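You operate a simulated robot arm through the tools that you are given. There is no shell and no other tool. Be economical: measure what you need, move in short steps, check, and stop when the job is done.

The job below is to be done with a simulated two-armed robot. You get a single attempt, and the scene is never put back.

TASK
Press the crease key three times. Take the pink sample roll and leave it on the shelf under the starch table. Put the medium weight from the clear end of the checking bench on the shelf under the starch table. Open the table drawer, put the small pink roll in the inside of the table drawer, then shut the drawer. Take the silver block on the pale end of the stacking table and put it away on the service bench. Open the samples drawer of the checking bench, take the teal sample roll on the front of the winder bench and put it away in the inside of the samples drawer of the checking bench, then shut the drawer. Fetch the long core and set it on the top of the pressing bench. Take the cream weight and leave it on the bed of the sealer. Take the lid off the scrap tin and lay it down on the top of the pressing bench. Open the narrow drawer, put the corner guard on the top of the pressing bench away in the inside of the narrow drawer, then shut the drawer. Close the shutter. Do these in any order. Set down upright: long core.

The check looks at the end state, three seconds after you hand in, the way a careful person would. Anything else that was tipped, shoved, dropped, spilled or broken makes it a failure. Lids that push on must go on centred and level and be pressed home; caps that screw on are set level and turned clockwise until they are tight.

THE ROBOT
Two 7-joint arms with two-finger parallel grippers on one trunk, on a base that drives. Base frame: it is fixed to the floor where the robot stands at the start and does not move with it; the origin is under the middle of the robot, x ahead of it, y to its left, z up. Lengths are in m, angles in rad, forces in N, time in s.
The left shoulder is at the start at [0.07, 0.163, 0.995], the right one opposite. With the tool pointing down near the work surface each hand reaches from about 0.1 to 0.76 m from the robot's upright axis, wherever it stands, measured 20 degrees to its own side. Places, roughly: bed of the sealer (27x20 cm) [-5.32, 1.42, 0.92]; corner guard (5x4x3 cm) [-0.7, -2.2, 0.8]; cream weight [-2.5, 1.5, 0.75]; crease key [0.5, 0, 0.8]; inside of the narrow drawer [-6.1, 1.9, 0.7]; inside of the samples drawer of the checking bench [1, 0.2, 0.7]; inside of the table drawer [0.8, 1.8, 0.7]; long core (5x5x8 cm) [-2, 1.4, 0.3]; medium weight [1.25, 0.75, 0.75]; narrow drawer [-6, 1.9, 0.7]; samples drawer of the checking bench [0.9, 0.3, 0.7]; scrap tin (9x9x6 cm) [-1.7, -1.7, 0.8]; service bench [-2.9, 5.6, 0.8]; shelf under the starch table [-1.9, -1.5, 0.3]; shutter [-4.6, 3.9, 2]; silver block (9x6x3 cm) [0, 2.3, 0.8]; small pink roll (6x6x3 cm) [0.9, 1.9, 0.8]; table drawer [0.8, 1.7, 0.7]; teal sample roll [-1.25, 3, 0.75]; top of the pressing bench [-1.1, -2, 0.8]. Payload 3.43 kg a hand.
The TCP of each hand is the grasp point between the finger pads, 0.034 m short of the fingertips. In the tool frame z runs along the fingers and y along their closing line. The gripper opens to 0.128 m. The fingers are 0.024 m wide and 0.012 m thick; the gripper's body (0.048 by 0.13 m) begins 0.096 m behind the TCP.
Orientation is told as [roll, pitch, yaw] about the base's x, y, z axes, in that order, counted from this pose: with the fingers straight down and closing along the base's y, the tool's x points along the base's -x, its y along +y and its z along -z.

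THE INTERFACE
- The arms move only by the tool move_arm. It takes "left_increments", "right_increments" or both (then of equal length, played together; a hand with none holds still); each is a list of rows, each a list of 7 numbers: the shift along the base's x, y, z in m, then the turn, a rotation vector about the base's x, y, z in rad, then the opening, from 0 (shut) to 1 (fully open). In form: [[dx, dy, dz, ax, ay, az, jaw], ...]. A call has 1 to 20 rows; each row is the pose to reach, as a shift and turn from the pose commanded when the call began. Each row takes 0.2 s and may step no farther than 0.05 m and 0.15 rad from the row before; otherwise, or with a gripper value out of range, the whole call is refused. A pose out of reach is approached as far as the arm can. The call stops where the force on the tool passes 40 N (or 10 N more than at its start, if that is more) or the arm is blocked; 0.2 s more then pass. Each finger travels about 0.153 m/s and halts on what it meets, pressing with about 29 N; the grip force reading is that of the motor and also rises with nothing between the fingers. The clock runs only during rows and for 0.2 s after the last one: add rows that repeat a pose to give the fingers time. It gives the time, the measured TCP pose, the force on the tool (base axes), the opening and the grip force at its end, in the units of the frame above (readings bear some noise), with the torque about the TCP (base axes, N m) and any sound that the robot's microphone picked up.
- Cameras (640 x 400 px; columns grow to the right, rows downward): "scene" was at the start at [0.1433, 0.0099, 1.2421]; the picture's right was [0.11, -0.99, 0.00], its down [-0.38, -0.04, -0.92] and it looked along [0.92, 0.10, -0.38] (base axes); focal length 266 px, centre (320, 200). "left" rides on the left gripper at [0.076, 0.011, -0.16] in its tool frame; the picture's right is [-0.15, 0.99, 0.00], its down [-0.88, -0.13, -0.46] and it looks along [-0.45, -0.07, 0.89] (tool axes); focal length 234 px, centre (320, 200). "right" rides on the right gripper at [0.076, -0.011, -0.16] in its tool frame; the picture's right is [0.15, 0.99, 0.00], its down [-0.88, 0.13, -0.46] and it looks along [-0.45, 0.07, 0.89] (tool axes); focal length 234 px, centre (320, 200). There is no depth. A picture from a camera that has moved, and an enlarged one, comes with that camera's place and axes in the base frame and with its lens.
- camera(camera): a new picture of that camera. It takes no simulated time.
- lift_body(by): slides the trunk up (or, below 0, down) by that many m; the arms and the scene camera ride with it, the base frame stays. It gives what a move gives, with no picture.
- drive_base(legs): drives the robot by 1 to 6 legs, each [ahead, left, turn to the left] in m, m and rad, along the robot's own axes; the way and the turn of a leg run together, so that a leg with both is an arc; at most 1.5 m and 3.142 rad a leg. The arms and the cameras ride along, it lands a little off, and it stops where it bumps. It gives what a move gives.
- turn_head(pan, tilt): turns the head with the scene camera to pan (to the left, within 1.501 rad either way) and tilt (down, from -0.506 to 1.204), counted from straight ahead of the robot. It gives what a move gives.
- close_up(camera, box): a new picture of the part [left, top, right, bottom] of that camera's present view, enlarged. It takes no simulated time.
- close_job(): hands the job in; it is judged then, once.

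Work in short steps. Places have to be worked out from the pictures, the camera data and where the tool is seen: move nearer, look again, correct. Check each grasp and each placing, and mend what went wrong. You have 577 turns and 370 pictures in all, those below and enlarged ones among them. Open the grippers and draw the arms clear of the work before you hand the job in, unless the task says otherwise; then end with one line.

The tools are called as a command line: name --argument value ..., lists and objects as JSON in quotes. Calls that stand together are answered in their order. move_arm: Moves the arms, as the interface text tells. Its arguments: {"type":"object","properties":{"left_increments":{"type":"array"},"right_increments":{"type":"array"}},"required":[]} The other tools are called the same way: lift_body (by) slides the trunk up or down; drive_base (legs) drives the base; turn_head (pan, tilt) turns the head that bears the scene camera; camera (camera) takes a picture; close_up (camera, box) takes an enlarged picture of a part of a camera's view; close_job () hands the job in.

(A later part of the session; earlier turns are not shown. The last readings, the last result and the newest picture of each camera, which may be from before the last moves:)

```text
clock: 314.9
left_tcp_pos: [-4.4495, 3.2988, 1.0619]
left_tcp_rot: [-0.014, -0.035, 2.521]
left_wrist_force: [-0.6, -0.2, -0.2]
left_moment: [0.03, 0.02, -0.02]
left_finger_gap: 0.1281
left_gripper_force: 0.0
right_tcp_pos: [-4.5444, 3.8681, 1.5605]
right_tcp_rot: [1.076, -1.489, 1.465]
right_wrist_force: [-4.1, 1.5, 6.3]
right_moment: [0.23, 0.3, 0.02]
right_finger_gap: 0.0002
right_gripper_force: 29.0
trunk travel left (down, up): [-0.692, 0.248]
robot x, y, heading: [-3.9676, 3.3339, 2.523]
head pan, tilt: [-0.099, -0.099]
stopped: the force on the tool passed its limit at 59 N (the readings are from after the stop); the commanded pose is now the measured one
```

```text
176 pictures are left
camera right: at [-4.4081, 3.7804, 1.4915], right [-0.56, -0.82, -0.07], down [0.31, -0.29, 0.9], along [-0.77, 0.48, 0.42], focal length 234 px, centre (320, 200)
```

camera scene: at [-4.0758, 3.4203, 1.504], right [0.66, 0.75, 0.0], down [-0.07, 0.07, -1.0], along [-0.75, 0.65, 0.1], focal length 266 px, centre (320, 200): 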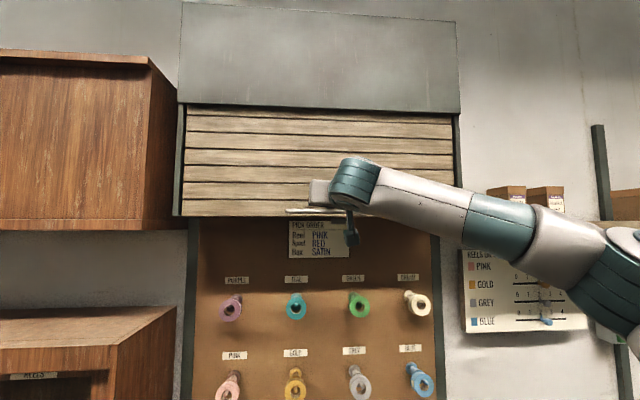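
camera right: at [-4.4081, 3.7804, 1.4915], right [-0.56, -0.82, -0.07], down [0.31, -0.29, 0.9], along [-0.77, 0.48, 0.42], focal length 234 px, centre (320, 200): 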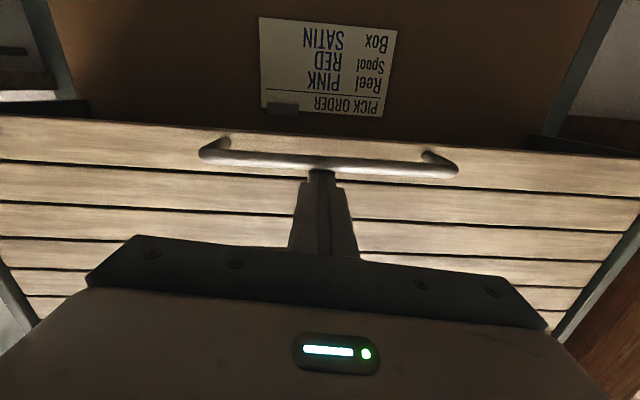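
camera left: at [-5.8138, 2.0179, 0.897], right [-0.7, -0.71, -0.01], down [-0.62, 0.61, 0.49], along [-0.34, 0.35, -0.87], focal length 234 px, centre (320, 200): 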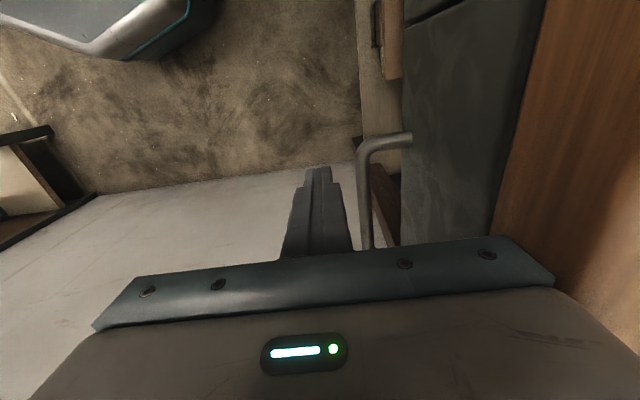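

The bar is now at the lower end of the hood's side panels, likely the end stop. I check with a gentle further push.

move_arm --right_increments '[[0, 0, -0.006, 0, 0, 0, 0], [0, 0, -0.012, 0, 0, 0, 0], [0, 0, -0.018, 0, 0, 0, 0], [0, 0, -0.024, 0, 0, 0, 0]]'

close_up --camera "scene" --box '[160, 80, 480, 260]'

```text
clock: 315.5
left_tcp_pos: [-4.45, 3.2979, 1.0619]
left_tcp_rot: [-0.013, -0.034, 2.521]
left_wrist_force: [-0.1, -0.2, -0.3]
left_moment: [-0.04, -0.01, -0.01]
left_finger_gap: 0.1282
left_gripper_force: 0.0
right_tcp_pos: [-4.5432, 3.8681, 1.5627]
right_tcp_rot: [1.256, -1.491, 1.286]
right_wrist_force: [-3.0, 0.3, 6.4]
right_moment: [0.06, 0.13, 0.07]
right_finger_gap: 0.0
right_gripper_force: 28.7
trunk travel left (down, up): [-0.692, 0.248]
robot x, y, heading: [-3.9718, 3.3377, 2.519]
head pan, tilt: [-0.099, -0.099]
stopped in row 2 (right hand): the force on the tool passed its limit at 46 N (the readings are from after the stop); the commanded pose is now the measured one
```

```text
2.00 times, centred on (320, 170) of scene
camera zoom: at [-4.0762, 3.4203, 1.5044], right [0.66, 0.75, 0.0], down [-0.07, 0.07, -1.0], along [-0.75, 0.65, 0.1], focal length 531 px, centre (320, 260)
```

zoom: 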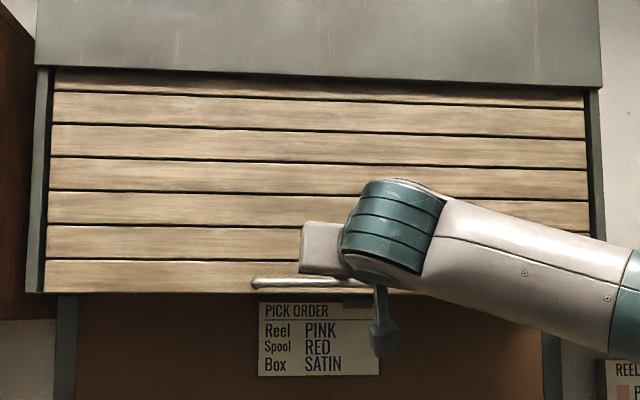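

The shutter is fully down (hard stop, flush with the guides). I back the right hand off and restore tool-down pose.

move_arm --right_increments '[[0.01, -0.007, 0.015, 0, 0, 0, 0], [0.04, -0.03, 0.015, 0, 0, 0, 0], [0.08, -0.058, 0.015, 0, 0, 0, 0], [0.115, -0.083, 0.01, -0.08, -0.115, 0, 0.2], [0.13, -0.094, 0, -0.162, -0.229, 0, 0.5], [0.145, -0.105, -0.02, -0.242, -0.343, 0, 1], [0.16, -0.116, -0.04, -0.323, -0.4575, 0, 1], [0.175, -0.127, -0.06, -0.404, -0.572, 0, 1], [0.19, -0.138, -0.08, -0.485, -0.686, 0, 1], [0.2, -0.145, -0.1, -0.566, -0.8, 0, 1], [0.2, -0.145, -0.13, -0.646, -0.915, 0, 1], [0.2, -0.145, -0.16, -0.727, -1.029, 0, 1], [0.2, -0.145, -0.19, -0.808, -1.144, 0, 1], [0.2, -0.145, -0.22, -0.866, -1.2255, 0, 1]]'

camera --camera "scene"

```text
clock: 318.5
left_tcp_pos: [-4.4495, 3.3003, 1.0618]
left_tcp_rot: [-0.013, -0.033, 2.521]
left_wrist_force: [0.6, -0.7, 0.1]
left_moment: [-0.04, 0.01, -0.04]
left_finger_gap: 0.1278
left_gripper_force: 0.1
right_tcp_pos: [-4.3435, 3.7275, 1.3397]
right_tcp_rot: [0.017, -0.039, 2.452]
right_wrist_force: [-0.9, 0.8, 0.3]
right_moment: [-0.01, 0.01, 0.01]
right_finger_gap: 0.1281
right_gripper_force: 0.1
trunk travel left (down, up): [-0.692, 0.248]
robot x, y, heading: [-3.97, 3.3372, 2.523]
head pan, tilt: [-0.099, -0.099]
```

```text
174 pictures are left
camera scene: at [-4.0771, 3.4221, 1.5045], right [0.66, 0.75, 0.0], down [-0.07, 0.06, -1.0], along [-0.75, 0.65, 0.1], focal length 266 px, centre (320, 200)
```

scene: 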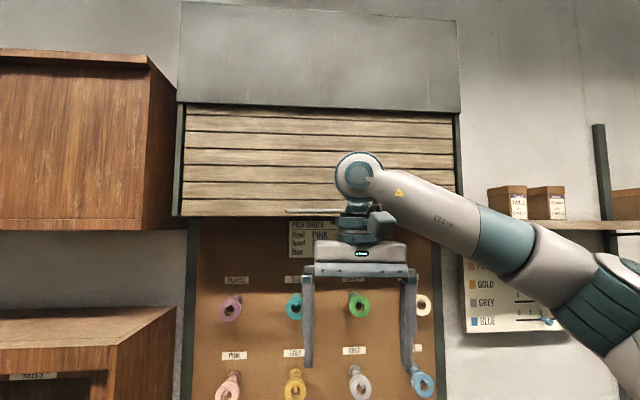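

The shutter stays closed. I back off, lower the trunk to its earlier height, and turn to the east part of the room.

drive_base --legs '[[-0.5, 0, 0]]'

lift_body --by -0.21

drive_base --legs '[[0, 0, -1.4], [0, 0, -1.2]]'

turn_head --pan 0.0 --tilt 0.25

camera --camera "scene"

turn_head --pan 1.1 --tilt 0.25

camera --camera "scene"

```text
clock: 321.4
left_tcp_pos: [-4.0415, 3.0076, 1.0624]
left_tcp_rot: [-0.014, -0.034, 2.525]
left_wrist_force: [0.4, -0.1, 0.5]
left_moment: [0.01, 0.01, 0.04]
left_finger_gap: 0.1279
left_gripper_force: 0.1
right_tcp_pos: [-3.936, 3.4347, 1.3394]
right_tcp_rot: [0.017, -0.042, 2.454]
right_wrist_force: [0.2, -0.3, -0.5]
right_moment: [0.01, 0.05, 0.01]
right_finger_gap: 0.128
right_gripper_force: 0.0
trunk travel left (down, up): [-0.692, 0.248]
robot x, y, heading: [-3.5607, 3.0403, 2.526]
head pan, tilt: [-0.099, -0.099]
```

```text
clock: 323.7
left_tcp_pos: [-4.0411, 3.0079, 0.852]
left_tcp_rot: [-0.014, -0.035, 2.525]
left_wrist_force: [0.2, -1.3, -0.4]
left_moment: [0.02, 0.02, -0.05]
left_finger_gap: 0.1281
left_gripper_force: 0.0
right_tcp_pos: [-3.9346, 3.4336, 1.1306]
right_tcp_rot: [0.017, -0.043, 2.453]
right_wrist_force: [0.2, -1.2, 0.1]
right_moment: [0.01, -0.01, -0.01]
right_finger_gap: 0.1279
right_gripper_force: 0.1
trunk travel left (down, up): [-0.482, 0.458]
robot x, y, heading: [-3.5621, 3.0438, 2.526]
head pan, tilt: [-0.099, -0.099]
```

```text
clock: 330.6
left_tcp_pos: [-3.1645, 3.3153, 0.8531]
left_tcp_rot: [-0.013, -0.036, -0.093]
left_wrist_force: [-0.5, 0.3, 0.0]
left_moment: [-0.01, -0.03, 0.0]
left_finger_gap: 0.128
left_gripper_force: 0.0
right_tcp_pos: [-3.0439, 2.8924, 1.13]
right_tcp_rot: [0.017, -0.042, -0.166]
right_wrist_force: [-0.5, -0.3, -0.3]
right_moment: [0.0, 0.05, -0.01]
right_finger_gap: 0.1279
right_gripper_force: 0.0
trunk travel left (down, up): [-0.482, 0.458]
robot x, y, heading: [-3.5599, 3.0488, -0.088]
head pan, tilt: [-0.099, -0.099]
```

```text
clock: 331.4
left_tcp_pos: [-3.1654, 3.3165, 0.8534]
left_tcp_rot: [-0.012, -0.036, -0.095]
left_wrist_force: [-0.8, 1.0, -1.0]
left_moment: [0.04, -0.01, 0.01]
left_finger_gap: 0.1281
left_gripper_force: 0.0
right_tcp_pos: [-3.0447, 2.8935, 1.1307]
right_tcp_rot: [0.018, -0.042, -0.166]
right_wrist_force: [-0.5, -0.3, -0.4]
right_moment: [-0.01, -0.02, -0.01]
right_finger_gap: 0.128
right_gripper_force: 0.0
trunk travel left (down, up): [-0.482, 0.458]
robot x, y, heading: [-3.5604, 3.0456, -0.094]
head pan, tilt: [0.0, 0.25]
```

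```text
173 pictures are left
camera scene: at [-3.4179, 3.0313, 1.263], right [-0.09, -1.0, 0.0], down [-0.25, 0.02, -0.97], along [0.96, -0.09, -0.25], focal length 266 px, centre (320, 200)
```

scene: 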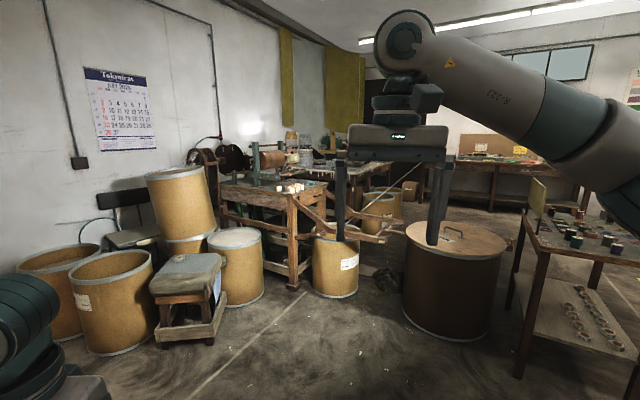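

```text
clock: 332.7
left_tcp_pos: [-3.1653, 3.3173, 0.8527]
left_tcp_rot: [-0.014, -0.036, -0.095]
left_wrist_force: [0.2, 0.0, -0.7]
left_moment: [-0.01, 0.02, 0.0]
left_finger_gap: 0.1279
left_gripper_force: 0.1
right_tcp_pos: [-3.0451, 2.8944, 1.1298]
right_tcp_rot: [0.018, -0.042, -0.167]
right_wrist_force: [-0.2, -0.4, 0.8]
right_moment: [-0.03, -0.02, -0.01]
right_finger_gap: 0.128
right_gripper_force: 0.1
trunk travel left (down, up): [-0.482, 0.458]
robot x, y, heading: [-3.5577, 3.0462, -0.095]
head pan, tilt: [1.1, 0.25]
```

```text
172 pictures are left
camera scene: at [-3.4608, 3.1188, 1.2629], right [0.84, -0.54, 0.0], down [-0.13, -0.21, -0.97], along [0.52, 0.82, -0.25], focal length 266 px, centre (320, 200)
```

scene: 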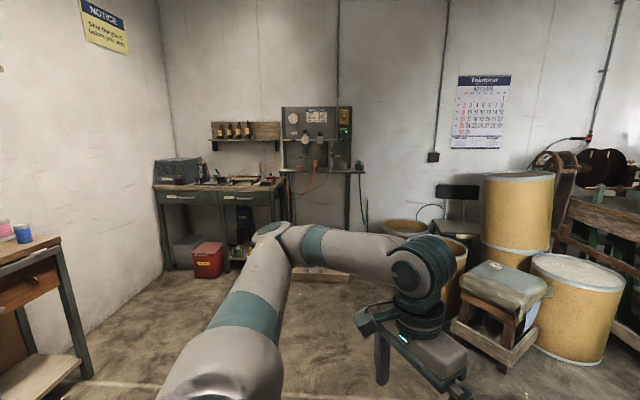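

Service bench is in the far corner; the winder bench is ahead. Zoom on the winder bench.

turn_head --pan 0.05 --tilt 0.25

close_up --camera "scene" --box '[190, 120, 430, 300]'

```text
clock: 334.0
left_tcp_pos: [-3.1646, 3.3167, 0.8528]
left_tcp_rot: [-0.012, -0.036, -0.094]
left_wrist_force: [0.1, 0.1, -0.5]
left_moment: [0.0, -0.01, 0.02]
left_finger_gap: 0.128
left_gripper_force: 0.0
right_tcp_pos: [-3.0446, 2.8938, 1.1297]
right_tcp_rot: [0.017, -0.042, -0.165]
right_wrist_force: [-0.4, 0.3, -0.3]
right_moment: [-0.01, 0.01, 0.02]
right_finger_gap: 0.1281
right_gripper_force: 0.1
trunk travel left (down, up): [-0.482, 0.458]
robot x, y, heading: [-3.5611, 3.047, -0.093]
head pan, tilt: [0.051, 0.25]
```

```text
2.22 times, centred on (310, 210) of scene
camera zoom: at [-3.4176, 3.0361, 1.2629], right [-0.04, -1.0, 0.0], down [-0.25, 0.01, -0.97], along [0.97, -0.04, -0.25], focal length 590 px, centre (342, 178)
```

zoom: 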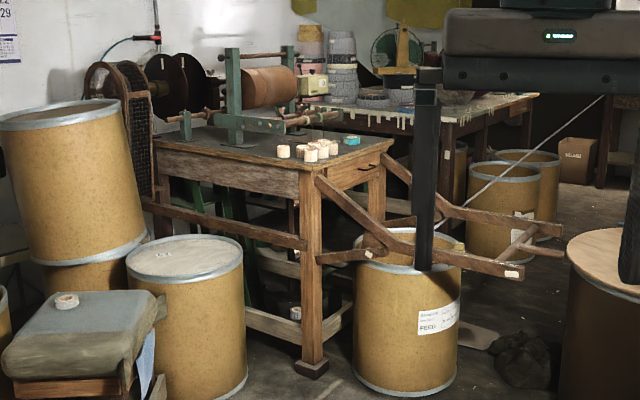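

The teal roll is at about (-1.15, 2.90) near the front edge of the winder bench; barrels and swing arms surround it, so I approach from the west end. First raise the left hand, then drive nearer.

move_arm --left_increments '[[0, 0, 0.045, 0, 0, 0, 1], [0, 0, 0.09, 0, 0, 0, 1], [0, 0, 0.135, 0, 0, 0, 1], [0, 0, 0.18, 0, 0, 0, 1], [0, 0, 0.225, 0, 0, 0, 1], [0, 0, 0.27, 0, 0, 0, 1], [0, 0, 0.31, 0, 0, 0, 1]]'

drive_base --legs '[[1.2, 0.12, 0]]'

turn_head --pan 0.0 --tilt 0.45

camera --camera "scene"

```text
clock: 335.6
left_tcp_pos: [-3.1661, 3.3148, 1.1634]
left_tcp_rot: [-0.012, -0.038, -0.094]
left_wrist_force: [-0.8, 0.5, 0.4]
left_moment: [0.0, 0.0, -0.02]
left_finger_gap: 0.1279
left_gripper_force: 0.1
right_tcp_pos: [-3.0453, 2.8926, 1.1294]
right_tcp_rot: [0.017, -0.041, -0.165]
right_wrist_force: [-0.9, -0.8, 0.5]
right_moment: [0.03, -0.03, -0.02]
right_finger_gap: 0.1279
right_gripper_force: 0.0
trunk travel left (down, up): [-0.482, 0.458]
robot x, y, heading: [-3.5587, 3.0473, -0.095]
head pan, tilt: [0.051, 0.25]
```

```text
clock: 341.7
left_tcp_pos: [-1.961, 3.3297, 1.1628]
left_tcp_rot: [-0.016, -0.035, -0.09]
left_wrist_force: [0.0, -0.2, 0.0]
left_moment: [0.02, 0.0, -0.01]
left_finger_gap: 0.1282
left_gripper_force: 0.1
right_tcp_pos: [-1.8373, 2.9077, 1.1311]
right_tcp_rot: [0.017, -0.042, -0.158]
right_wrist_force: [-0.3, 0.1, -0.1]
right_moment: [0.0, 0.01, -0.02]
right_finger_gap: 0.1281
right_gripper_force: 0.1
trunk travel left (down, up): [-0.482, 0.458]
robot x, y, heading: [-2.3569, 3.0549, -0.088]
head pan, tilt: [0.051, 0.25]
```

```text
clock: 342.4
left_tcp_pos: [-1.9603, 3.3293, 1.1626]
left_tcp_rot: [-0.014, -0.035, -0.088]
left_wrist_force: [-0.2, -0.3, -0.3]
left_moment: [-0.01, 0.0, -0.03]
left_finger_gap: 0.1282
left_gripper_force: 0.1
right_tcp_pos: [-1.8377, 2.9069, 1.1299]
right_tcp_rot: [0.018, -0.041, -0.158]
right_wrist_force: [-0.2, -0.5, 0.7]
right_moment: [0.01, 0.01, -0.02]
right_finger_gap: 0.1281
right_gripper_force: 0.0
trunk travel left (down, up): [-0.482, 0.458]
robot x, y, heading: [-2.3575, 3.0567, -0.084]
head pan, tilt: [0.0, 0.45]
```

```text
170 pictures are left
camera scene: at [-2.2132, 3.0431, 1.2443], right [-0.09, -1.0, 0.0], down [-0.43, 0.04, -0.9], along [0.9, -0.08, -0.43], focal length 266 px, centre (320, 200)
```

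scene: 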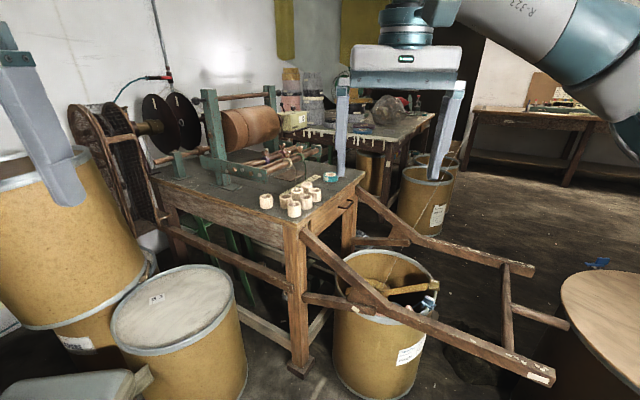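

Teal roll triangulated at (-1.147, 2.907, top 0.836). I drive to about (-1.9, 3.08), between the barrels and the handcart arms.

drive_base --legs '[[0.44, 0.06, -0.1]]'

turn_head --pan -0.1 --tilt 0.6

camera --camera "scene"

camera --camera "right"

```text
clock: 345.1
left_tcp_pos: [-1.4939, 3.2909, 1.1627]
left_tcp_rot: [-0.015, -0.036, -0.185]
left_wrist_force: [-0.1, -0.1, 0.7]
left_moment: [-0.02, 0.03, 0.01]
left_finger_gap: 0.128
left_gripper_force: 0.1
right_tcp_pos: [-1.4115, 2.8593, 1.1297]
right_tcp_rot: [0.016, -0.04, -0.254]
right_wrist_force: [-0.6, 0.3, -0.7]
right_moment: [-0.01, 0.02, -0.03]
right_finger_gap: 0.1282
right_gripper_force: 0.0
trunk travel left (down, up): [-0.482, 0.458]
robot x, y, heading: [-1.9171, 3.0585, -0.183]
head pan, tilt: [0.0, 0.45]
```

```text
clock: 345.8
left_tcp_pos: [-1.4945, 3.2903, 1.1627]
left_tcp_rot: [-0.014, -0.035, -0.187]
left_wrist_force: [-0.3, -0.8, 0.6]
left_moment: [0.02, 0.02, 0.03]
left_finger_gap: 0.1278
left_gripper_force: 0.0
right_tcp_pos: [-1.4129, 2.8582, 1.1307]
right_tcp_rot: [0.017, -0.042, -0.254]
right_wrist_force: [-1.1, -0.3, 0.0]
right_moment: [-0.01, -0.02, 0.0]
right_finger_gap: 0.1278
right_gripper_force: 0.1
trunk travel left (down, up): [-0.482, 0.458]
robot x, y, heading: [-1.9134, 3.0543, -0.183]
head pan, tilt: [-0.099, 0.6]
```

```text
169 pictures are left
camera scene: at [-1.7784, 3.0217, 1.2307], right [-0.28, -0.96, 0.0], down [-0.54, 0.16, -0.83], along [0.79, -0.23, -0.56], focal length 266 px, centre (320, 200)
```

scene: 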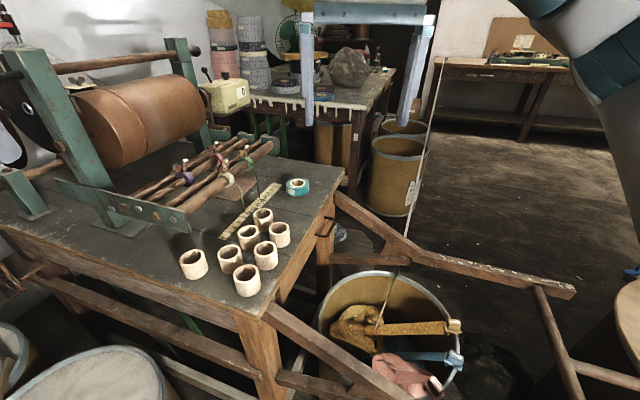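

```text
168 pictures are left
camera right: at [-1.4965, 2.8653, 1.2869], right [0.11, 0.99, 0.01], down [0.86, -0.1, 0.49], along [0.49, -0.04, -0.87], focal length 234 px, centre (320, 200)
```

right: 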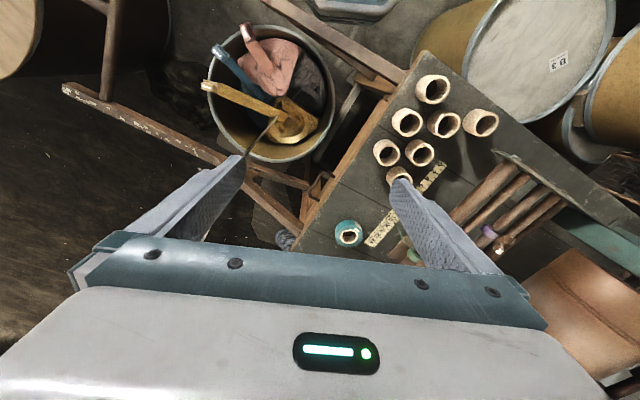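

I see the long strap starts in the barrel beside this bench. I zoom to understand it and the teal roll.

close_up --camera "scene" --box '[290, 40, 500, 400]'

close_up --camera "scene" --box '[170, 150, 350, 310]'

turn_head --pan -0.3 --tilt 0.2

camera --camera "scene"

```text
1.11 times, centred on (395, 220) of scene
camera zoom: at [-1.7784, 3.0217, 1.2307], right [-0.28, -0.96, 0.0], down [-0.54, 0.16, -0.83], along [0.79, -0.23, -0.56], focal length 295 px, centre (237, 178)
```

zoom: 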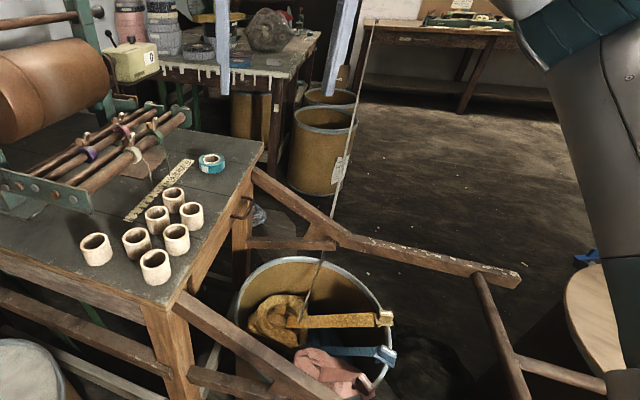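

```text
2.50 times, centred on (260, 230) of scene
camera zoom: at [-1.7784, 3.0217, 1.2307], right [-0.28, -0.96, 0.0], down [-0.54, 0.16, -0.83], along [0.79, -0.23, -0.56], focal length 664 px, centre (470, 125)
```

zoom: 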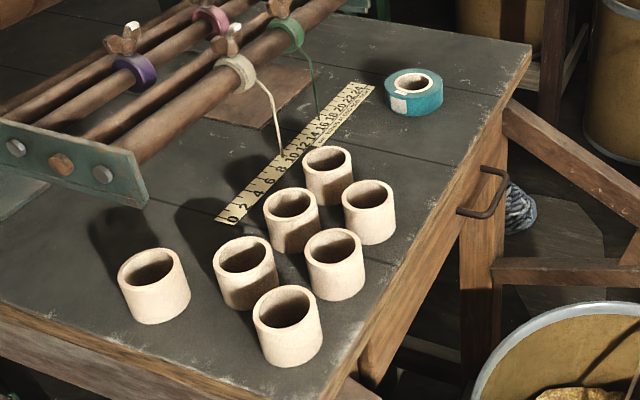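

```text
clock: 346.7
left_tcp_pos: [-1.4945, 3.2905, 1.1627]
left_tcp_rot: [-0.015, -0.036, -0.184]
left_wrist_force: [-0.4, 0.2, 0.4]
left_moment: [0.0, 0.0, -0.02]
left_finger_gap: 0.128
left_gripper_force: 0.1
right_tcp_pos: [-1.4111, 2.8584, 1.1304]
right_tcp_rot: [0.019, -0.042, -0.254]
right_wrist_force: [0.0, -0.8, 0.0]
right_moment: [0.0, 0.02, 0.03]
right_finger_gap: 0.1281
right_gripper_force: 0.0
trunk travel left (down, up): [-0.482, 0.458]
robot x, y, heading: [-1.9123, 3.0567, -0.181]
head pan, tilt: [-0.3, 0.201]
```

```text
165 pictures are left
camera scene: at [-1.7806, 3.003, 1.2674], right [-0.46, -0.89, 0.0], down [-0.18, 0.09, -0.98], along [0.87, -0.46, -0.2], focal length 266 px, centre (320, 200)
```

scene: 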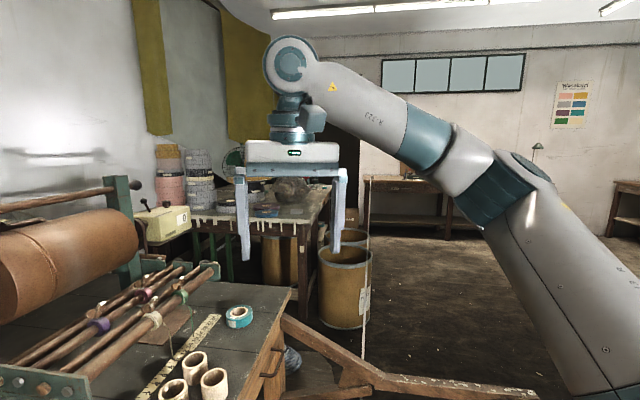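

Teal roll is about 63 mm wide and 23 mm tall. I bring the right hand over it, pitched 0.5 rad forward to extend the reach.

move_arm --right_increments '[[0.035, 0.007, -0.02, -0.0135, -0.07, 0.01, 0.9], [0.07, 0.014, -0.045, -0.027, -0.14, 0.02, 0.8], [0.105, 0.021, -0.07, -0.0405, -0.21, 0.03, 0.72], [0.14, 0.028, -0.095, -0.054, -0.28, 0.04, 0.72], [0.176, 0.036, -0.12, -0.0675, -0.35, 0.05, 0.72], [0.212, 0.044, -0.145, -0.081, -0.42, 0.06, 0.72], [0.249, 0.052, -0.17, -0.0945, -0.491, 0.06, 0.72], [0.249, 0.052, -0.19, -0.0945, -0.491, 0.06, 0.72]]'

turn_head --pan 0 --tilt 0.55

camera --camera "right"

camera --camera "scene"

```text
clock: 348.5
left_tcp_pos: [-1.495, 3.2903, 1.1622]
left_tcp_rot: [-0.013, -0.036, -0.184]
left_wrist_force: [-0.3, 0.4, -0.4]
left_moment: [0.0, -0.02, 0.02]
left_finger_gap: 0.1282
left_gripper_force: 0.0
right_tcp_pos: [-1.1623, 2.9093, 0.9392]
right_tcp_rot: [0.036, -0.54, -0.201]
right_wrist_force: [0.2, -0.1, 0.0]
right_moment: [0.02, 0.01, 0.0]
right_finger_gap: 0.0922
right_gripper_force: 0.1
trunk travel left (down, up): [-0.482, 0.458]
robot x, y, heading: [-1.9167, 3.0543, -0.185]
head pan, tilt: [-0.3, 0.201]
```

```text
clock: 349.3
left_tcp_pos: [-1.4949, 3.2907, 1.1619]
left_tcp_rot: [-0.014, -0.035, -0.185]
left_wrist_force: [-0.9, -0.6, -0.2]
left_moment: [-0.02, 0.03, -0.01]
left_finger_gap: 0.1279
left_gripper_force: 0.2
right_tcp_pos: [-1.1619, 2.9111, 0.9406]
right_tcp_rot: [0.038, -0.541, -0.199]
right_wrist_force: [-0.1, 1.3, 0.9]
right_moment: [0.01, 0.0, 0.02]
right_finger_gap: 0.0921
right_gripper_force: 0.0
trunk travel left (down, up): [-0.482, 0.458]
robot x, y, heading: [-1.9137, 3.0592, -0.182]
head pan, tilt: [0.0, 0.55]
```

```text
164 pictures are left
camera right: at [-1.3109, 2.9223, 1.0381], right [0.05, 1.0, -0.04], down [0.53, 0.01, 0.85], along [0.85, -0.07, -0.53], focal length 234 px, centre (320, 200)
```

right: 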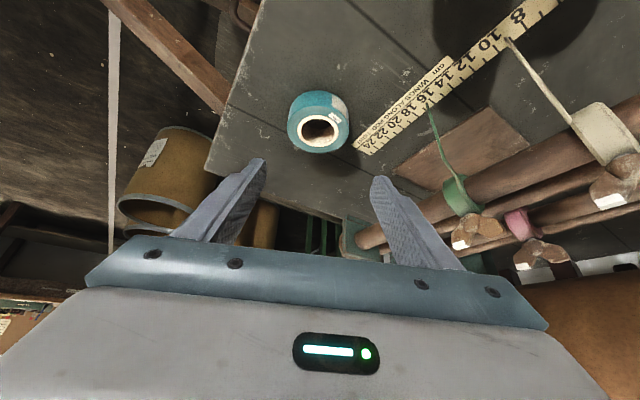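

```text
163 pictures are left
camera scene: at [-1.7748, 3.0298, 1.2352], right [-0.18, -0.98, 0.0], down [-0.51, 0.1, -0.85], along [0.84, -0.16, -0.52], focal length 266 px, centre (320, 200)
```

scene: 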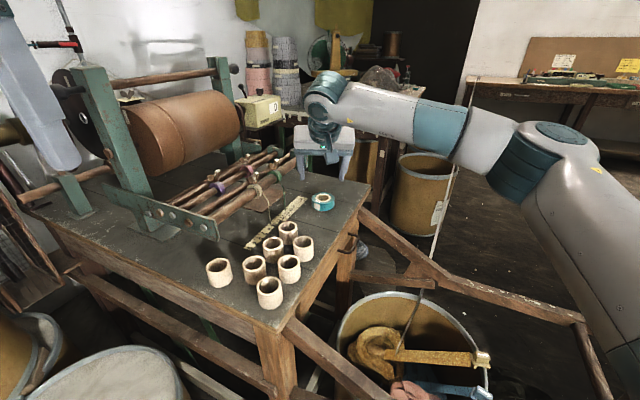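

Shift 1 cm forward and descend around the roll.

move_arm --right_increments '[[0.011, -0.003, -0.03, 0, 0, 0, 0.72], [0.011, -0.003, -0.055, 0, 0, 0, 0.72], [0.011, -0.003, -0.072, 0, 0, 0, 0.72], [0.011, -0.003, -0.08, 0, 0, 0, 0.72], [0.011, -0.003, -0.086, 0, 0, 0, 0.72]]'

camera --camera "right"

close_up --camera "scene" --box '[240, 100, 400, 240]'

```text
clock: 350.5
left_tcp_pos: [-1.4956, 3.2904, 1.1632]
left_tcp_rot: [-0.014, -0.036, -0.184]
left_wrist_force: [-0.4, 0.6, -0.9]
left_moment: [0.05, 0.03, 0.03]
left_finger_gap: 0.1281
left_gripper_force: 0.0
right_tcp_pos: [-1.1518, 2.9084, 0.8576]
right_tcp_rot: [0.036, -0.547, -0.199]
right_wrist_force: [-0.3, -1.4, 9.9]
right_moment: [-0.53, 0.0, 0.01]
right_finger_gap: 0.0923
right_gripper_force: 0.1
trunk travel left (down, up): [-0.482, 0.458]
robot x, y, heading: [-1.9192, 3.0553, -0.179]
head pan, tilt: [0.0, 0.55]
```

```text
162 pictures are left
camera right: at [-1.3011, 2.9198, 0.9542], right [0.05, 1.0, -0.05], down [0.53, 0.01, 0.85], along [0.85, -0.07, -0.52], focal length 234 px, centre (320, 200)
```

right: 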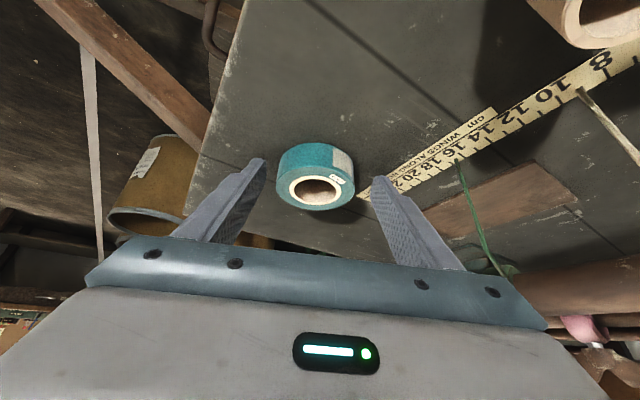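

```text
2.86 times, centred on (320, 170) of scene
camera zoom: at [-1.7761, 3.0302, 1.2356], right [-0.18, -0.98, 0.0], down [-0.51, 0.1, -0.85], along [0.84, -0.16, -0.52], focal length 759 px, centre (320, 286)
```

zoom: 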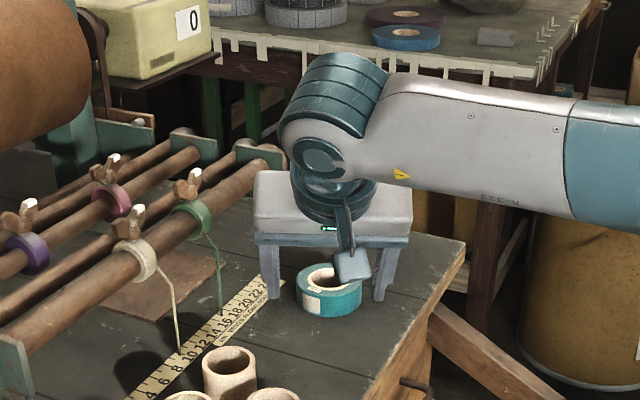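

Roll is between the fingers. Raise 2 mm and close.

move_arm --right_increments '[[0, 0, 0.002, 0, 0, 0, 0.55], [0, 0, 0.002, 0, 0, 0, 0.35], [0, 0, 0.002, 0, 0, 0, 0.1], [0, 0, 0.002, 0, 0, 0, 0], [0, 0, 0.002, 0, 0, 0, 0]]'

move_arm --right_increments '[[0, 0, 0.003, 0, 0, 0, 0], [0, 0, 0.008, 0, 0, 0, 0], [0, 0, 0.015, 0, 0, 0, 0], [0, 0, 0.025, 0, 0, 0, 0], [0, 0, 0.04, 0, 0, 0, 0]]'

close_up --camera "scene" --box '[240, 100, 400, 240]'

```text
clock: 351.7
left_tcp_pos: [-1.4941, 3.291, 1.1625]
left_tcp_rot: [-0.012, -0.037, -0.185]
left_wrist_force: [-0.5, 0.4, 0.1]
left_moment: [0.0, 0.02, 0.01]
left_finger_gap: 0.128
left_gripper_force: 0.1
right_tcp_pos: [-1.1519, 2.9074, 0.857]
right_tcp_rot: [0.036, -0.541, -0.199]
right_wrist_force: [-1.8, 0.5, 3.2]
right_moment: [-0.15, 0.02, -0.05]
right_finger_gap: 0.0646
right_gripper_force: 28.7
trunk travel left (down, up): [-0.482, 0.458]
robot x, y, heading: [-1.9116, 3.0612, -0.182]
head pan, tilt: [0.0, 0.55]
```

```text
clock: 352.9
left_tcp_pos: [-1.4957, 3.289, 1.1618]
left_tcp_rot: [-0.014, -0.034, -0.185]
left_wrist_force: [1.0, -0.8, 0.1]
left_moment: [0.0, -0.01, -0.01]
left_finger_gap: 0.1282
left_gripper_force: 0.0
right_tcp_pos: [-1.1523, 2.9093, 0.8958]
right_tcp_rot: [0.038, -0.54, -0.198]
right_wrist_force: [-0.1, -0.4, 0.5]
right_moment: [-0.01, 0.01, 0.0]
right_finger_gap: 0.0644
right_gripper_force: 28.9
trunk travel left (down, up): [-0.482, 0.458]
robot x, y, heading: [-1.9134, 3.0526, -0.18]
head pan, tilt: [0.0, 0.55]
```

```text
2.86 times, centred on (320, 170) of scene
camera zoom: at [-1.7751, 3.0301, 1.2352], right [-0.18, -0.98, 0.0], down [-0.51, 0.1, -0.85], along [0.84, -0.16, -0.52], focal length 759 px, centre (320, 286)
```

zoom: 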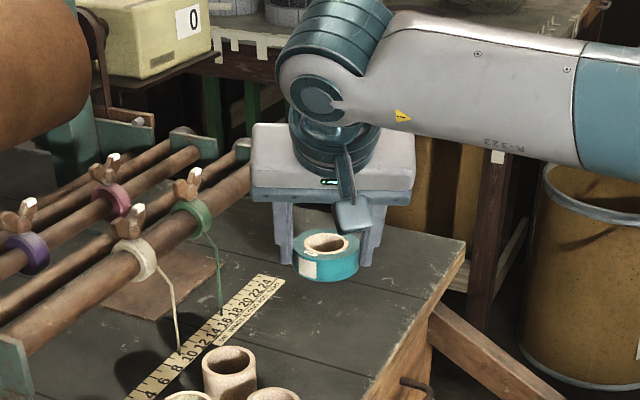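

Held. Lift and retract to a carry position.

move_arm --right_increments '[[0, 0, 0.04, 0, 0, 0, 0], [0, 0, 0.08, 0, 0, 0, 0], [-0.01, 0, 0.12, 0, 0, 0, 0], [-0.045, -0.012, 0.15, 0, 0, 0, 0], [-0.08, -0.025, 0.18, 0, 0, 0, 0], [-0.115, -0.04, 0.205, 0, 0, 0, 0], [-0.15, -0.055, 0.225, 0, 0, 0, 0], [-0.185, -0.07, 0.24, 0, 0, 0, 0], [-0.22, -0.085, 0.25, 0, 0, 0, 0], [-0.26, -0.105, 0.25, 0, 0, 0, 0], [-0.3, -0.123, 0.25, 0, 0, 0, 0]]'

camera --camera "right"

```text
clock: 355.3
left_tcp_pos: [-1.4954, 3.2896, 1.1617]
left_tcp_rot: [-0.013, -0.036, -0.185]
left_wrist_force: [0.0, -0.1, 1.0]
left_moment: [-0.01, -0.01, 0.0]
left_finger_gap: 0.128
left_gripper_force: 0.0
right_tcp_pos: [-1.4526, 2.7833, 1.1466]
right_tcp_rot: [0.037, -0.546, -0.201]
right_wrist_force: [-0.8, 1.0, -0.8]
right_moment: [-0.01, 0.02, -0.01]
right_finger_gap: 0.0644
right_gripper_force: 28.6
trunk travel left (down, up): [-0.482, 0.458]
robot x, y, heading: [-1.9115, 3.0551, -0.185]
head pan, tilt: [0.0, 0.55]
```

```text
159 pictures are left
camera right: at [-1.6022, 2.7947, 1.2444], right [0.06, 1.0, -0.04], down [0.53, 0.01, 0.85], along [0.85, -0.07, -0.53], focal length 234 px, centre (320, 200)
```

right: 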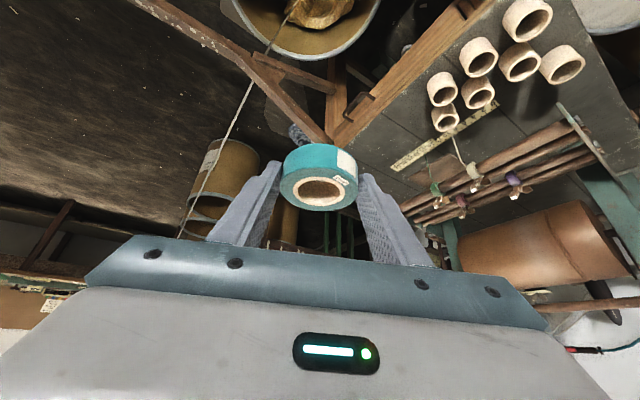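

Now drive round (back, west, south, east) to the checking bench. First legs to the west side of the weights table.

drive_base --legs '[[-0.435, -0.08, 0], [-0.653, -0.59, 0], [0.147, -0.786, 0], [0.147, -0.786, 0]]'

```text
clock: 370.1
left_tcp_pos: [-2.6909, 1.2259, 1.1629]
left_tcp_rot: [-0.013, -0.036, -0.192]
left_wrist_force: [0.7, 0.6, -0.6]
left_moment: [0.0, -0.02, -0.02]
left_finger_gap: 0.1279
left_gripper_force: 0.0
right_tcp_pos: [-2.6521, 0.7199, 1.1459]
right_tcp_rot: [0.037, -0.541, -0.208]
right_wrist_force: [0.3, 0.0, -0.7]
right_moment: [0.05, 0.0, -0.01]
right_finger_gap: 0.0642
right_gripper_force: 28.7
trunk travel left (down, up): [-0.482, 0.458]
robot x, y, heading: [-3.1127, 0.9963, -0.188]
head pan, tilt: [0.0, 0.55]
```

The long core is right here on the weights table's shelf and my left hand is free, so I fetch it on the way. I drive round to the table's front (east) side and turn to face it.

drive_base --legs '[[1.018, -0.463, 0], [0.809, 0.561, 0], [0, 0, 1.4], [0, 0, 1.3]]'

turn_head --pan 0.0 --tilt 0.6

camera --camera "scene"

```text
clock: 387.2
left_tcp_pos: [-1.7848, 0.719, 1.163]
left_tcp_rot: [-0.013, -0.036, 2.538]
left_wrist_force: [0.5, 0.4, -0.3]
left_moment: [-0.01, -0.01, 0.0]
left_finger_gap: 0.128
left_gripper_force: 0.0
right_tcp_pos: [-1.6171, 1.197, 1.1462]
right_tcp_rot: [0.037, -0.541, 2.522]
right_wrist_force: [0.2, 0.8, -0.5]
right_moment: [0.01, 0.0, 0.0]
right_finger_gap: 0.0643
right_gripper_force: 28.9
trunk travel left (down, up): [-0.482, 0.458]
robot x, y, heading: [-1.309, 0.7628, 2.536]
head pan, tilt: [0.0, 0.55]
```

```text
clock: 387.8
left_tcp_pos: [-1.7851, 0.72, 1.1633]
left_tcp_rot: [-0.016, -0.036, 2.538]
left_wrist_force: [0.1, -0.2, -1.0]
left_moment: [0.02, 0.02, 0.01]
left_finger_gap: 0.128
left_gripper_force: 0.1
right_tcp_pos: [-1.6171, 1.1992, 1.1469]
right_tcp_rot: [0.037, -0.542, 2.523]
right_wrist_force: [0.3, 0.0, -0.3]
right_moment: [-0.02, -0.04, -0.02]
right_finger_gap: 0.0644
right_gripper_force: 28.3
trunk travel left (down, up): [-0.482, 0.458]
robot x, y, heading: [-1.3078, 0.7669, 2.539]
head pan, tilt: [0.0, 0.6]
```

```text
158 pictures are left
camera scene: at [-1.4196, 0.8405, 1.2307], right [0.57, 0.82, 0.0], down [0.47, -0.32, -0.83], along [-0.68, 0.47, -0.56], focal length 266 px, centre (320, 200)
```

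scene: 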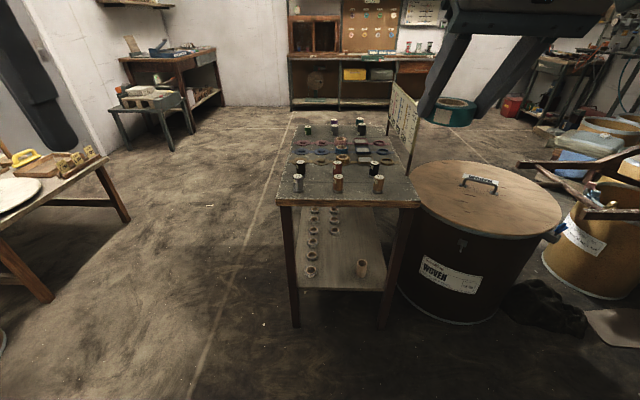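

Core at about (-1.946, 1.411, mid z 0.36), 9 cm behind the table's front edge. I raise the right hand (with the teal roll) and then lower the trunk here.

move_arm --right_increments '[[0, 0, 0.03, 0, 0, 0, 0], [0, 0, 0.065, 0, 0, 0, 0], [0, 0, 0.1, 0, 0, 0, 0], [0, 0, 0.135, 0, 0, 0, 0], [0, 0, 0.17, 0, 0, 0, 0], [0, 0, 0.2, 0, 0, 0, 0]]'

lift_body --by -0.4

camera --camera "scene"

```text
clock: 389.2
left_tcp_pos: [-1.7848, 0.7182, 1.1624]
left_tcp_rot: [-0.014, -0.036, 2.54]
left_wrist_force: [0.2, -0.7, 0.5]
left_moment: [0.05, 0.03, 0.0]
left_finger_gap: 0.1279
left_gripper_force: 0.0
right_tcp_pos: [-1.617, 1.1966, 1.3466]
right_tcp_rot: [0.034, -0.543, 2.52]
right_wrist_force: [0.2, 0.2, -0.2]
right_moment: [-0.01, 0.02, -0.02]
right_finger_gap: 0.0643
right_gripper_force: 29.3
trunk travel left (down, up): [-0.482, 0.458]
robot x, y, heading: [-1.3109, 0.762, 2.535]
head pan, tilt: [0.0, 0.6]
```

```text
clock: 393.0
left_tcp_pos: [-1.7849, 0.719, 0.7624]
left_tcp_rot: [-0.014, -0.036, 2.539]
left_wrist_force: [0.2, -1.1, -0.7]
left_moment: [0.03, 0.03, 0.0]
left_finger_gap: 0.1281
left_gripper_force: 0.0
right_tcp_pos: [-1.6162, 1.1972, 0.9464]
right_tcp_rot: [0.036, -0.541, 2.522]
right_wrist_force: [-0.1, 0.6, -1.1]
right_moment: [0.0, 0.01, 0.02]
right_finger_gap: 0.0645
right_gripper_force: 28.5
trunk travel left (down, up): [-0.082, 0.858]
robot x, y, heading: [-1.3046, 0.7607, 2.536]
head pan, tilt: [0.0, 0.6]
```

```text
157 pictures are left
camera scene: at [-1.4195, 0.8404, 0.8307], right [0.57, 0.82, 0.0], down [0.47, -0.32, -0.82], along [-0.68, 0.47, -0.57], focal length 266 px, centre (320, 200)
```

scene: 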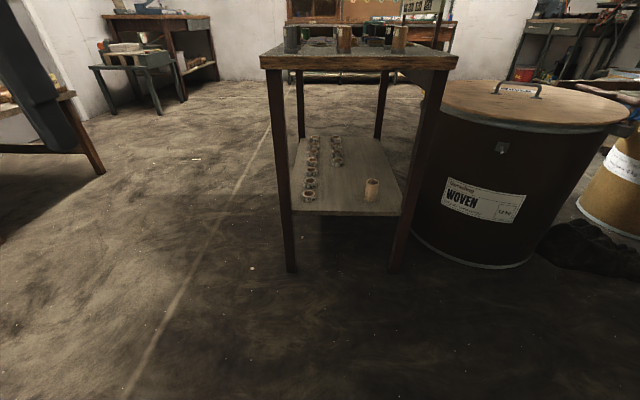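

Core refined: (-1.952, 1.418), z 0.315–0.395. I pitch the left tool forward and lower it in front of the robot.

move_arm --left_increments '[[0.0053, 0.0233, -0.034, 0.0759, 0.1096, 0, 0.9], [0.0107, 0.0467, -0.068, 0.1518, 0.219, 0, 0.8], [0.016, 0.07, -0.102, 0.2277, 0.3287, 0, 0.7], [0.0213, 0.0933, -0.136, 0.3036, 0.438, 0, 0.7], [0.0267, 0.1167, -0.17, 0.3794, 0.548, 0, 0.7], [0.032, 0.14, -0.204, 0.4553, 0.657, 0, 0.7], [0.0373, 0.1633, -0.238, 0.5312, 0.767, 0, 0.7], [0.0427, 0.1867, -0.272, 0.607, 0.8764, 0, 0.7], [0.048, 0.21, -0.306, 0.683, 0.986, 0, 0.7], [0.048, 0.21, -0.306, 0.683, 0.986, 0, 0.7]]'

camera --camera "scene"

```text
clock: 395.2
left_tcp_pos: [-1.7526, 1.0222, 0.4277]
left_tcp_rot: [-0.018, -1.235, 2.542]
left_wrist_force: [-0.4, 0.1, 0.4]
left_moment: [-0.02, 0.0, 0.01]
left_finger_gap: 0.0894
left_gripper_force: 0.0
left hand out of reach, approached as far as the arm can: row 4, 5, 6, 7, 8, 9, 10
right_tcp_pos: [-1.6183, 1.1984, 0.9458]
right_tcp_rot: [0.037, -0.538, 2.524]
right_wrist_force: [0.0, -0.9, -0.9]
right_moment: [0.02, -0.01, -0.01]
right_finger_gap: 0.0644
right_gripper_force: 29.1
trunk travel left (down, up): [-0.082, 0.858]
robot x, y, heading: [-1.305, 0.7582, 2.539]
head pan, tilt: [0.0, 0.6]
```

```text
156 pictures are left
camera scene: at [-1.4197, 0.8401, 0.8307], right [0.57, 0.82, 0.0], down [0.47, -0.32, -0.82], along [-0.68, 0.47, -0.57], focal length 266 px, centre (320, 200)
```

scene: 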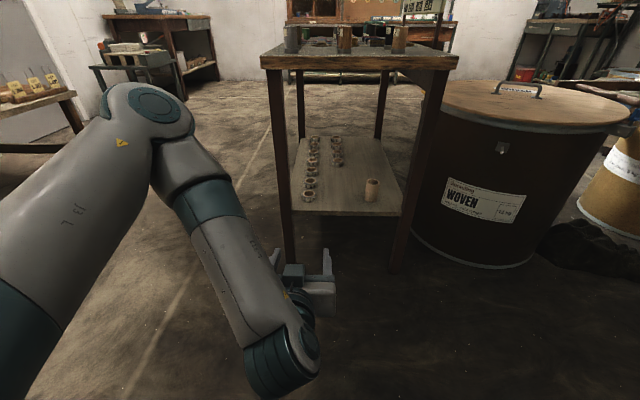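

I drive so that the hand is centred in front of the core, about 14 cm away.

drive_base --legs '[[0.25, -0.2, -0.02]]'

camera --camera "left"

camera --camera "scene"

```text
clock: 397.4
left_tcp_pos: [-1.8376, 1.3388, 0.4282]
left_tcp_rot: [-0.015, -1.234, 2.523]
left_wrist_force: [0.8, 0.0, -0.1]
left_moment: [0.0, 0.02, 0.02]
left_finger_gap: 0.0895
left_gripper_force: 0.0
right_tcp_pos: [-1.7002, 1.5119, 0.9459]
right_tcp_rot: [0.037, -0.541, 2.505]
right_wrist_force: [-0.2, 1.0, -0.1]
right_moment: [-0.04, 0.0, -0.02]
right_finger_gap: 0.0643
right_gripper_force: 28.6
trunk travel left (down, up): [-0.082, 0.858]
robot x, y, heading: [-1.3975, 1.074, 2.52]
head pan, tilt: [0.0, 0.6]
```

```text
155 pictures are left
camera left: at [-1.7039, 1.2237, 0.4083], right [-0.63, -0.77, 0.13], down [0.19, 0.02, 0.98], along [-0.76, 0.64, 0.13], focal length 234 px, centre (320, 200)
```

left: 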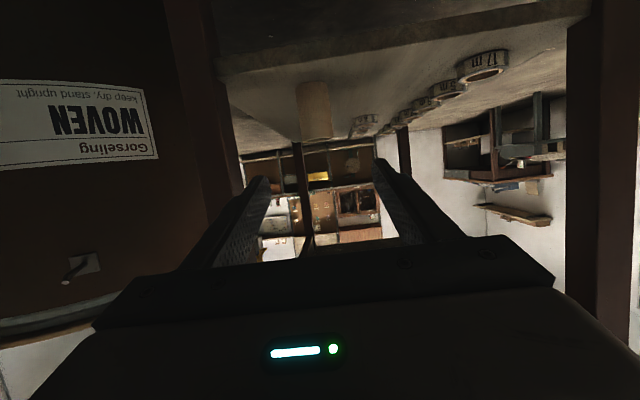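

```text
154 pictures are left
camera scene: at [-1.5081, 1.151, 0.8306], right [0.58, 0.81, 0.0], down [0.46, -0.33, -0.82], along [-0.67, 0.48, -0.57], focal length 266 px, centre (320, 200)
```

scene: 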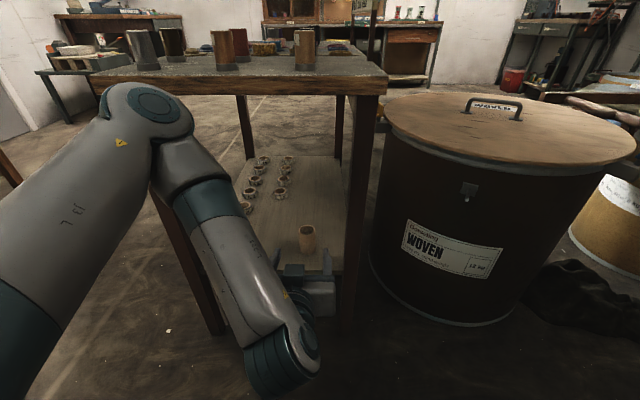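

Aligned. Lower to z 0.352 and advance around the core with open jaws.

move_arm --left_increments '[[0, 0, -0.04, 0, 0, 0, 0.7], [0, 0, -0.074, 0, 0, 0, 0.7], [-0.03, 0.0215, -0.074, 0, 0, 0, 0.7], [-0.06, 0.043, -0.074, 0, 0, 0, 0.7], [-0.09, 0.0645, -0.074, 0, 0, 0, 0.7], [-0.113, 0.081, -0.074, 0, 0, 0, 0.7]]'

camera --camera "left"

close_up --camera "scene" --box '[220, 180, 400, 330]'

```text
clock: 398.8
left_tcp_pos: [-1.9518, 1.4198, 0.3539]
left_tcp_rot: [-0.014, -1.235, 2.52]
left_wrist_force: [-0.2, -0.5, 0.7]
left_moment: [0.0, -0.02, 0.0]
left_finger_gap: 0.0895
left_gripper_force: 0.0
right_tcp_pos: [-1.7004, 1.5111, 0.9454]
right_tcp_rot: [0.036, -0.542, 2.507]
right_wrist_force: [0.1, 0.0, 0.2]
right_moment: [0.0, -0.02, 0.0]
right_finger_gap: 0.0644
right_gripper_force: 28.9
trunk travel left (down, up): [-0.082, 0.858]
robot x, y, heading: [-1.3945, 1.0698, 2.523]
head pan, tilt: [0.0, 0.6]
```

```text
153 pictures are left
camera left: at [-1.818, 1.3047, 0.3339], right [-0.63, -0.77, 0.13], down [0.19, 0.02, 0.98], along [-0.76, 0.64, 0.13], focal length 234 px, centre (320, 200)
```

left: 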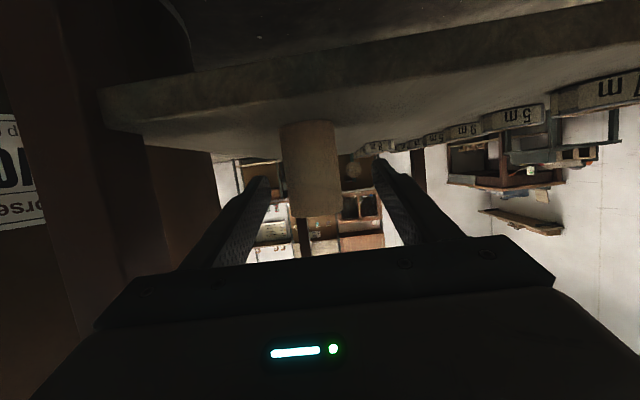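

```text
2.67 times, centred on (310, 255) of scene
camera zoom: at [-1.5081, 1.1509, 0.8307], right [0.58, 0.81, 0.0], down [0.46, -0.33, -0.82], along [-0.67, 0.48, -0.57], focal length 708 px, centre (347, 53)
```

zoom: 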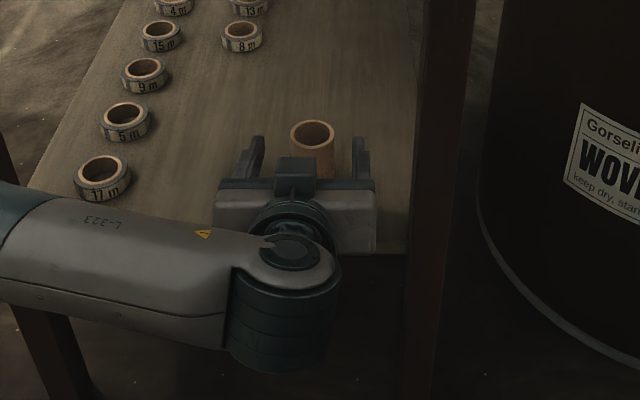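

Core is between the fingers; small centring shift, then close.

move_arm --left_increments '[[-0.0045, 0.0109, 0, 0, 0, 0, 0.7], [-0.0045, 0.0109, 0, 0, 0, 0, 0.5], [-0.0045, 0.0109, 0, 0, 0, 0, 0.35], [-0.0045, 0.0109, 0, 0, 0, 0, 0.2], [-0.0045, 0.0109, 0, 0, 0, 0, 0.2], [-0.0045, 0.0109, 0, 0, 0, 0, 0.2]]'

camera --camera "left"

```text
clock: 400.2
left_tcp_pos: [-1.9566, 1.4308, 0.3536]
left_tcp_rot: [-0.015, -1.234, 2.524]
left_wrist_force: [0.0, 0.7, -0.3]
left_moment: [0.03, -0.04, -0.05]
left_finger_gap: 0.0409
left_gripper_force: 29.1
right_tcp_pos: [-1.6999, 1.5126, 0.9465]
right_tcp_rot: [0.038, -0.542, 2.505]
right_wrist_force: [0.1, 0.1, -0.6]
right_moment: [-0.01, 0.01, 0.01]
right_finger_gap: 0.0642
right_gripper_force: 28.9
trunk travel left (down, up): [-0.082, 0.858]
robot x, y, heading: [-1.3963, 1.068, 2.524]
head pan, tilt: [0.0, 0.6]
```

```text
151 pictures are left
camera left: at [-1.8217, 1.3153, 0.3343], right [-0.63, -0.77, 0.13], down [0.19, 0.02, 0.98], along [-0.76, 0.64, 0.13], focal length 234 px, centre (320, 200)
```

left: 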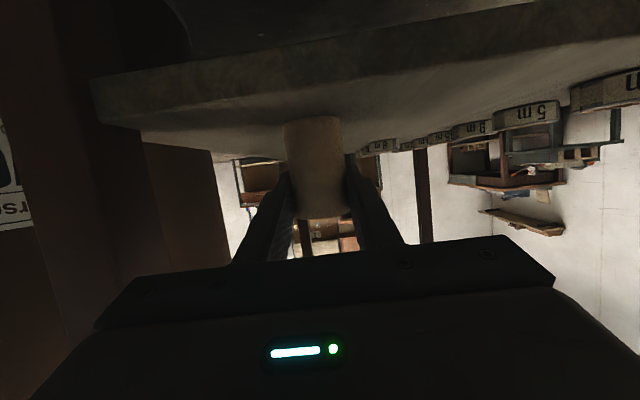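

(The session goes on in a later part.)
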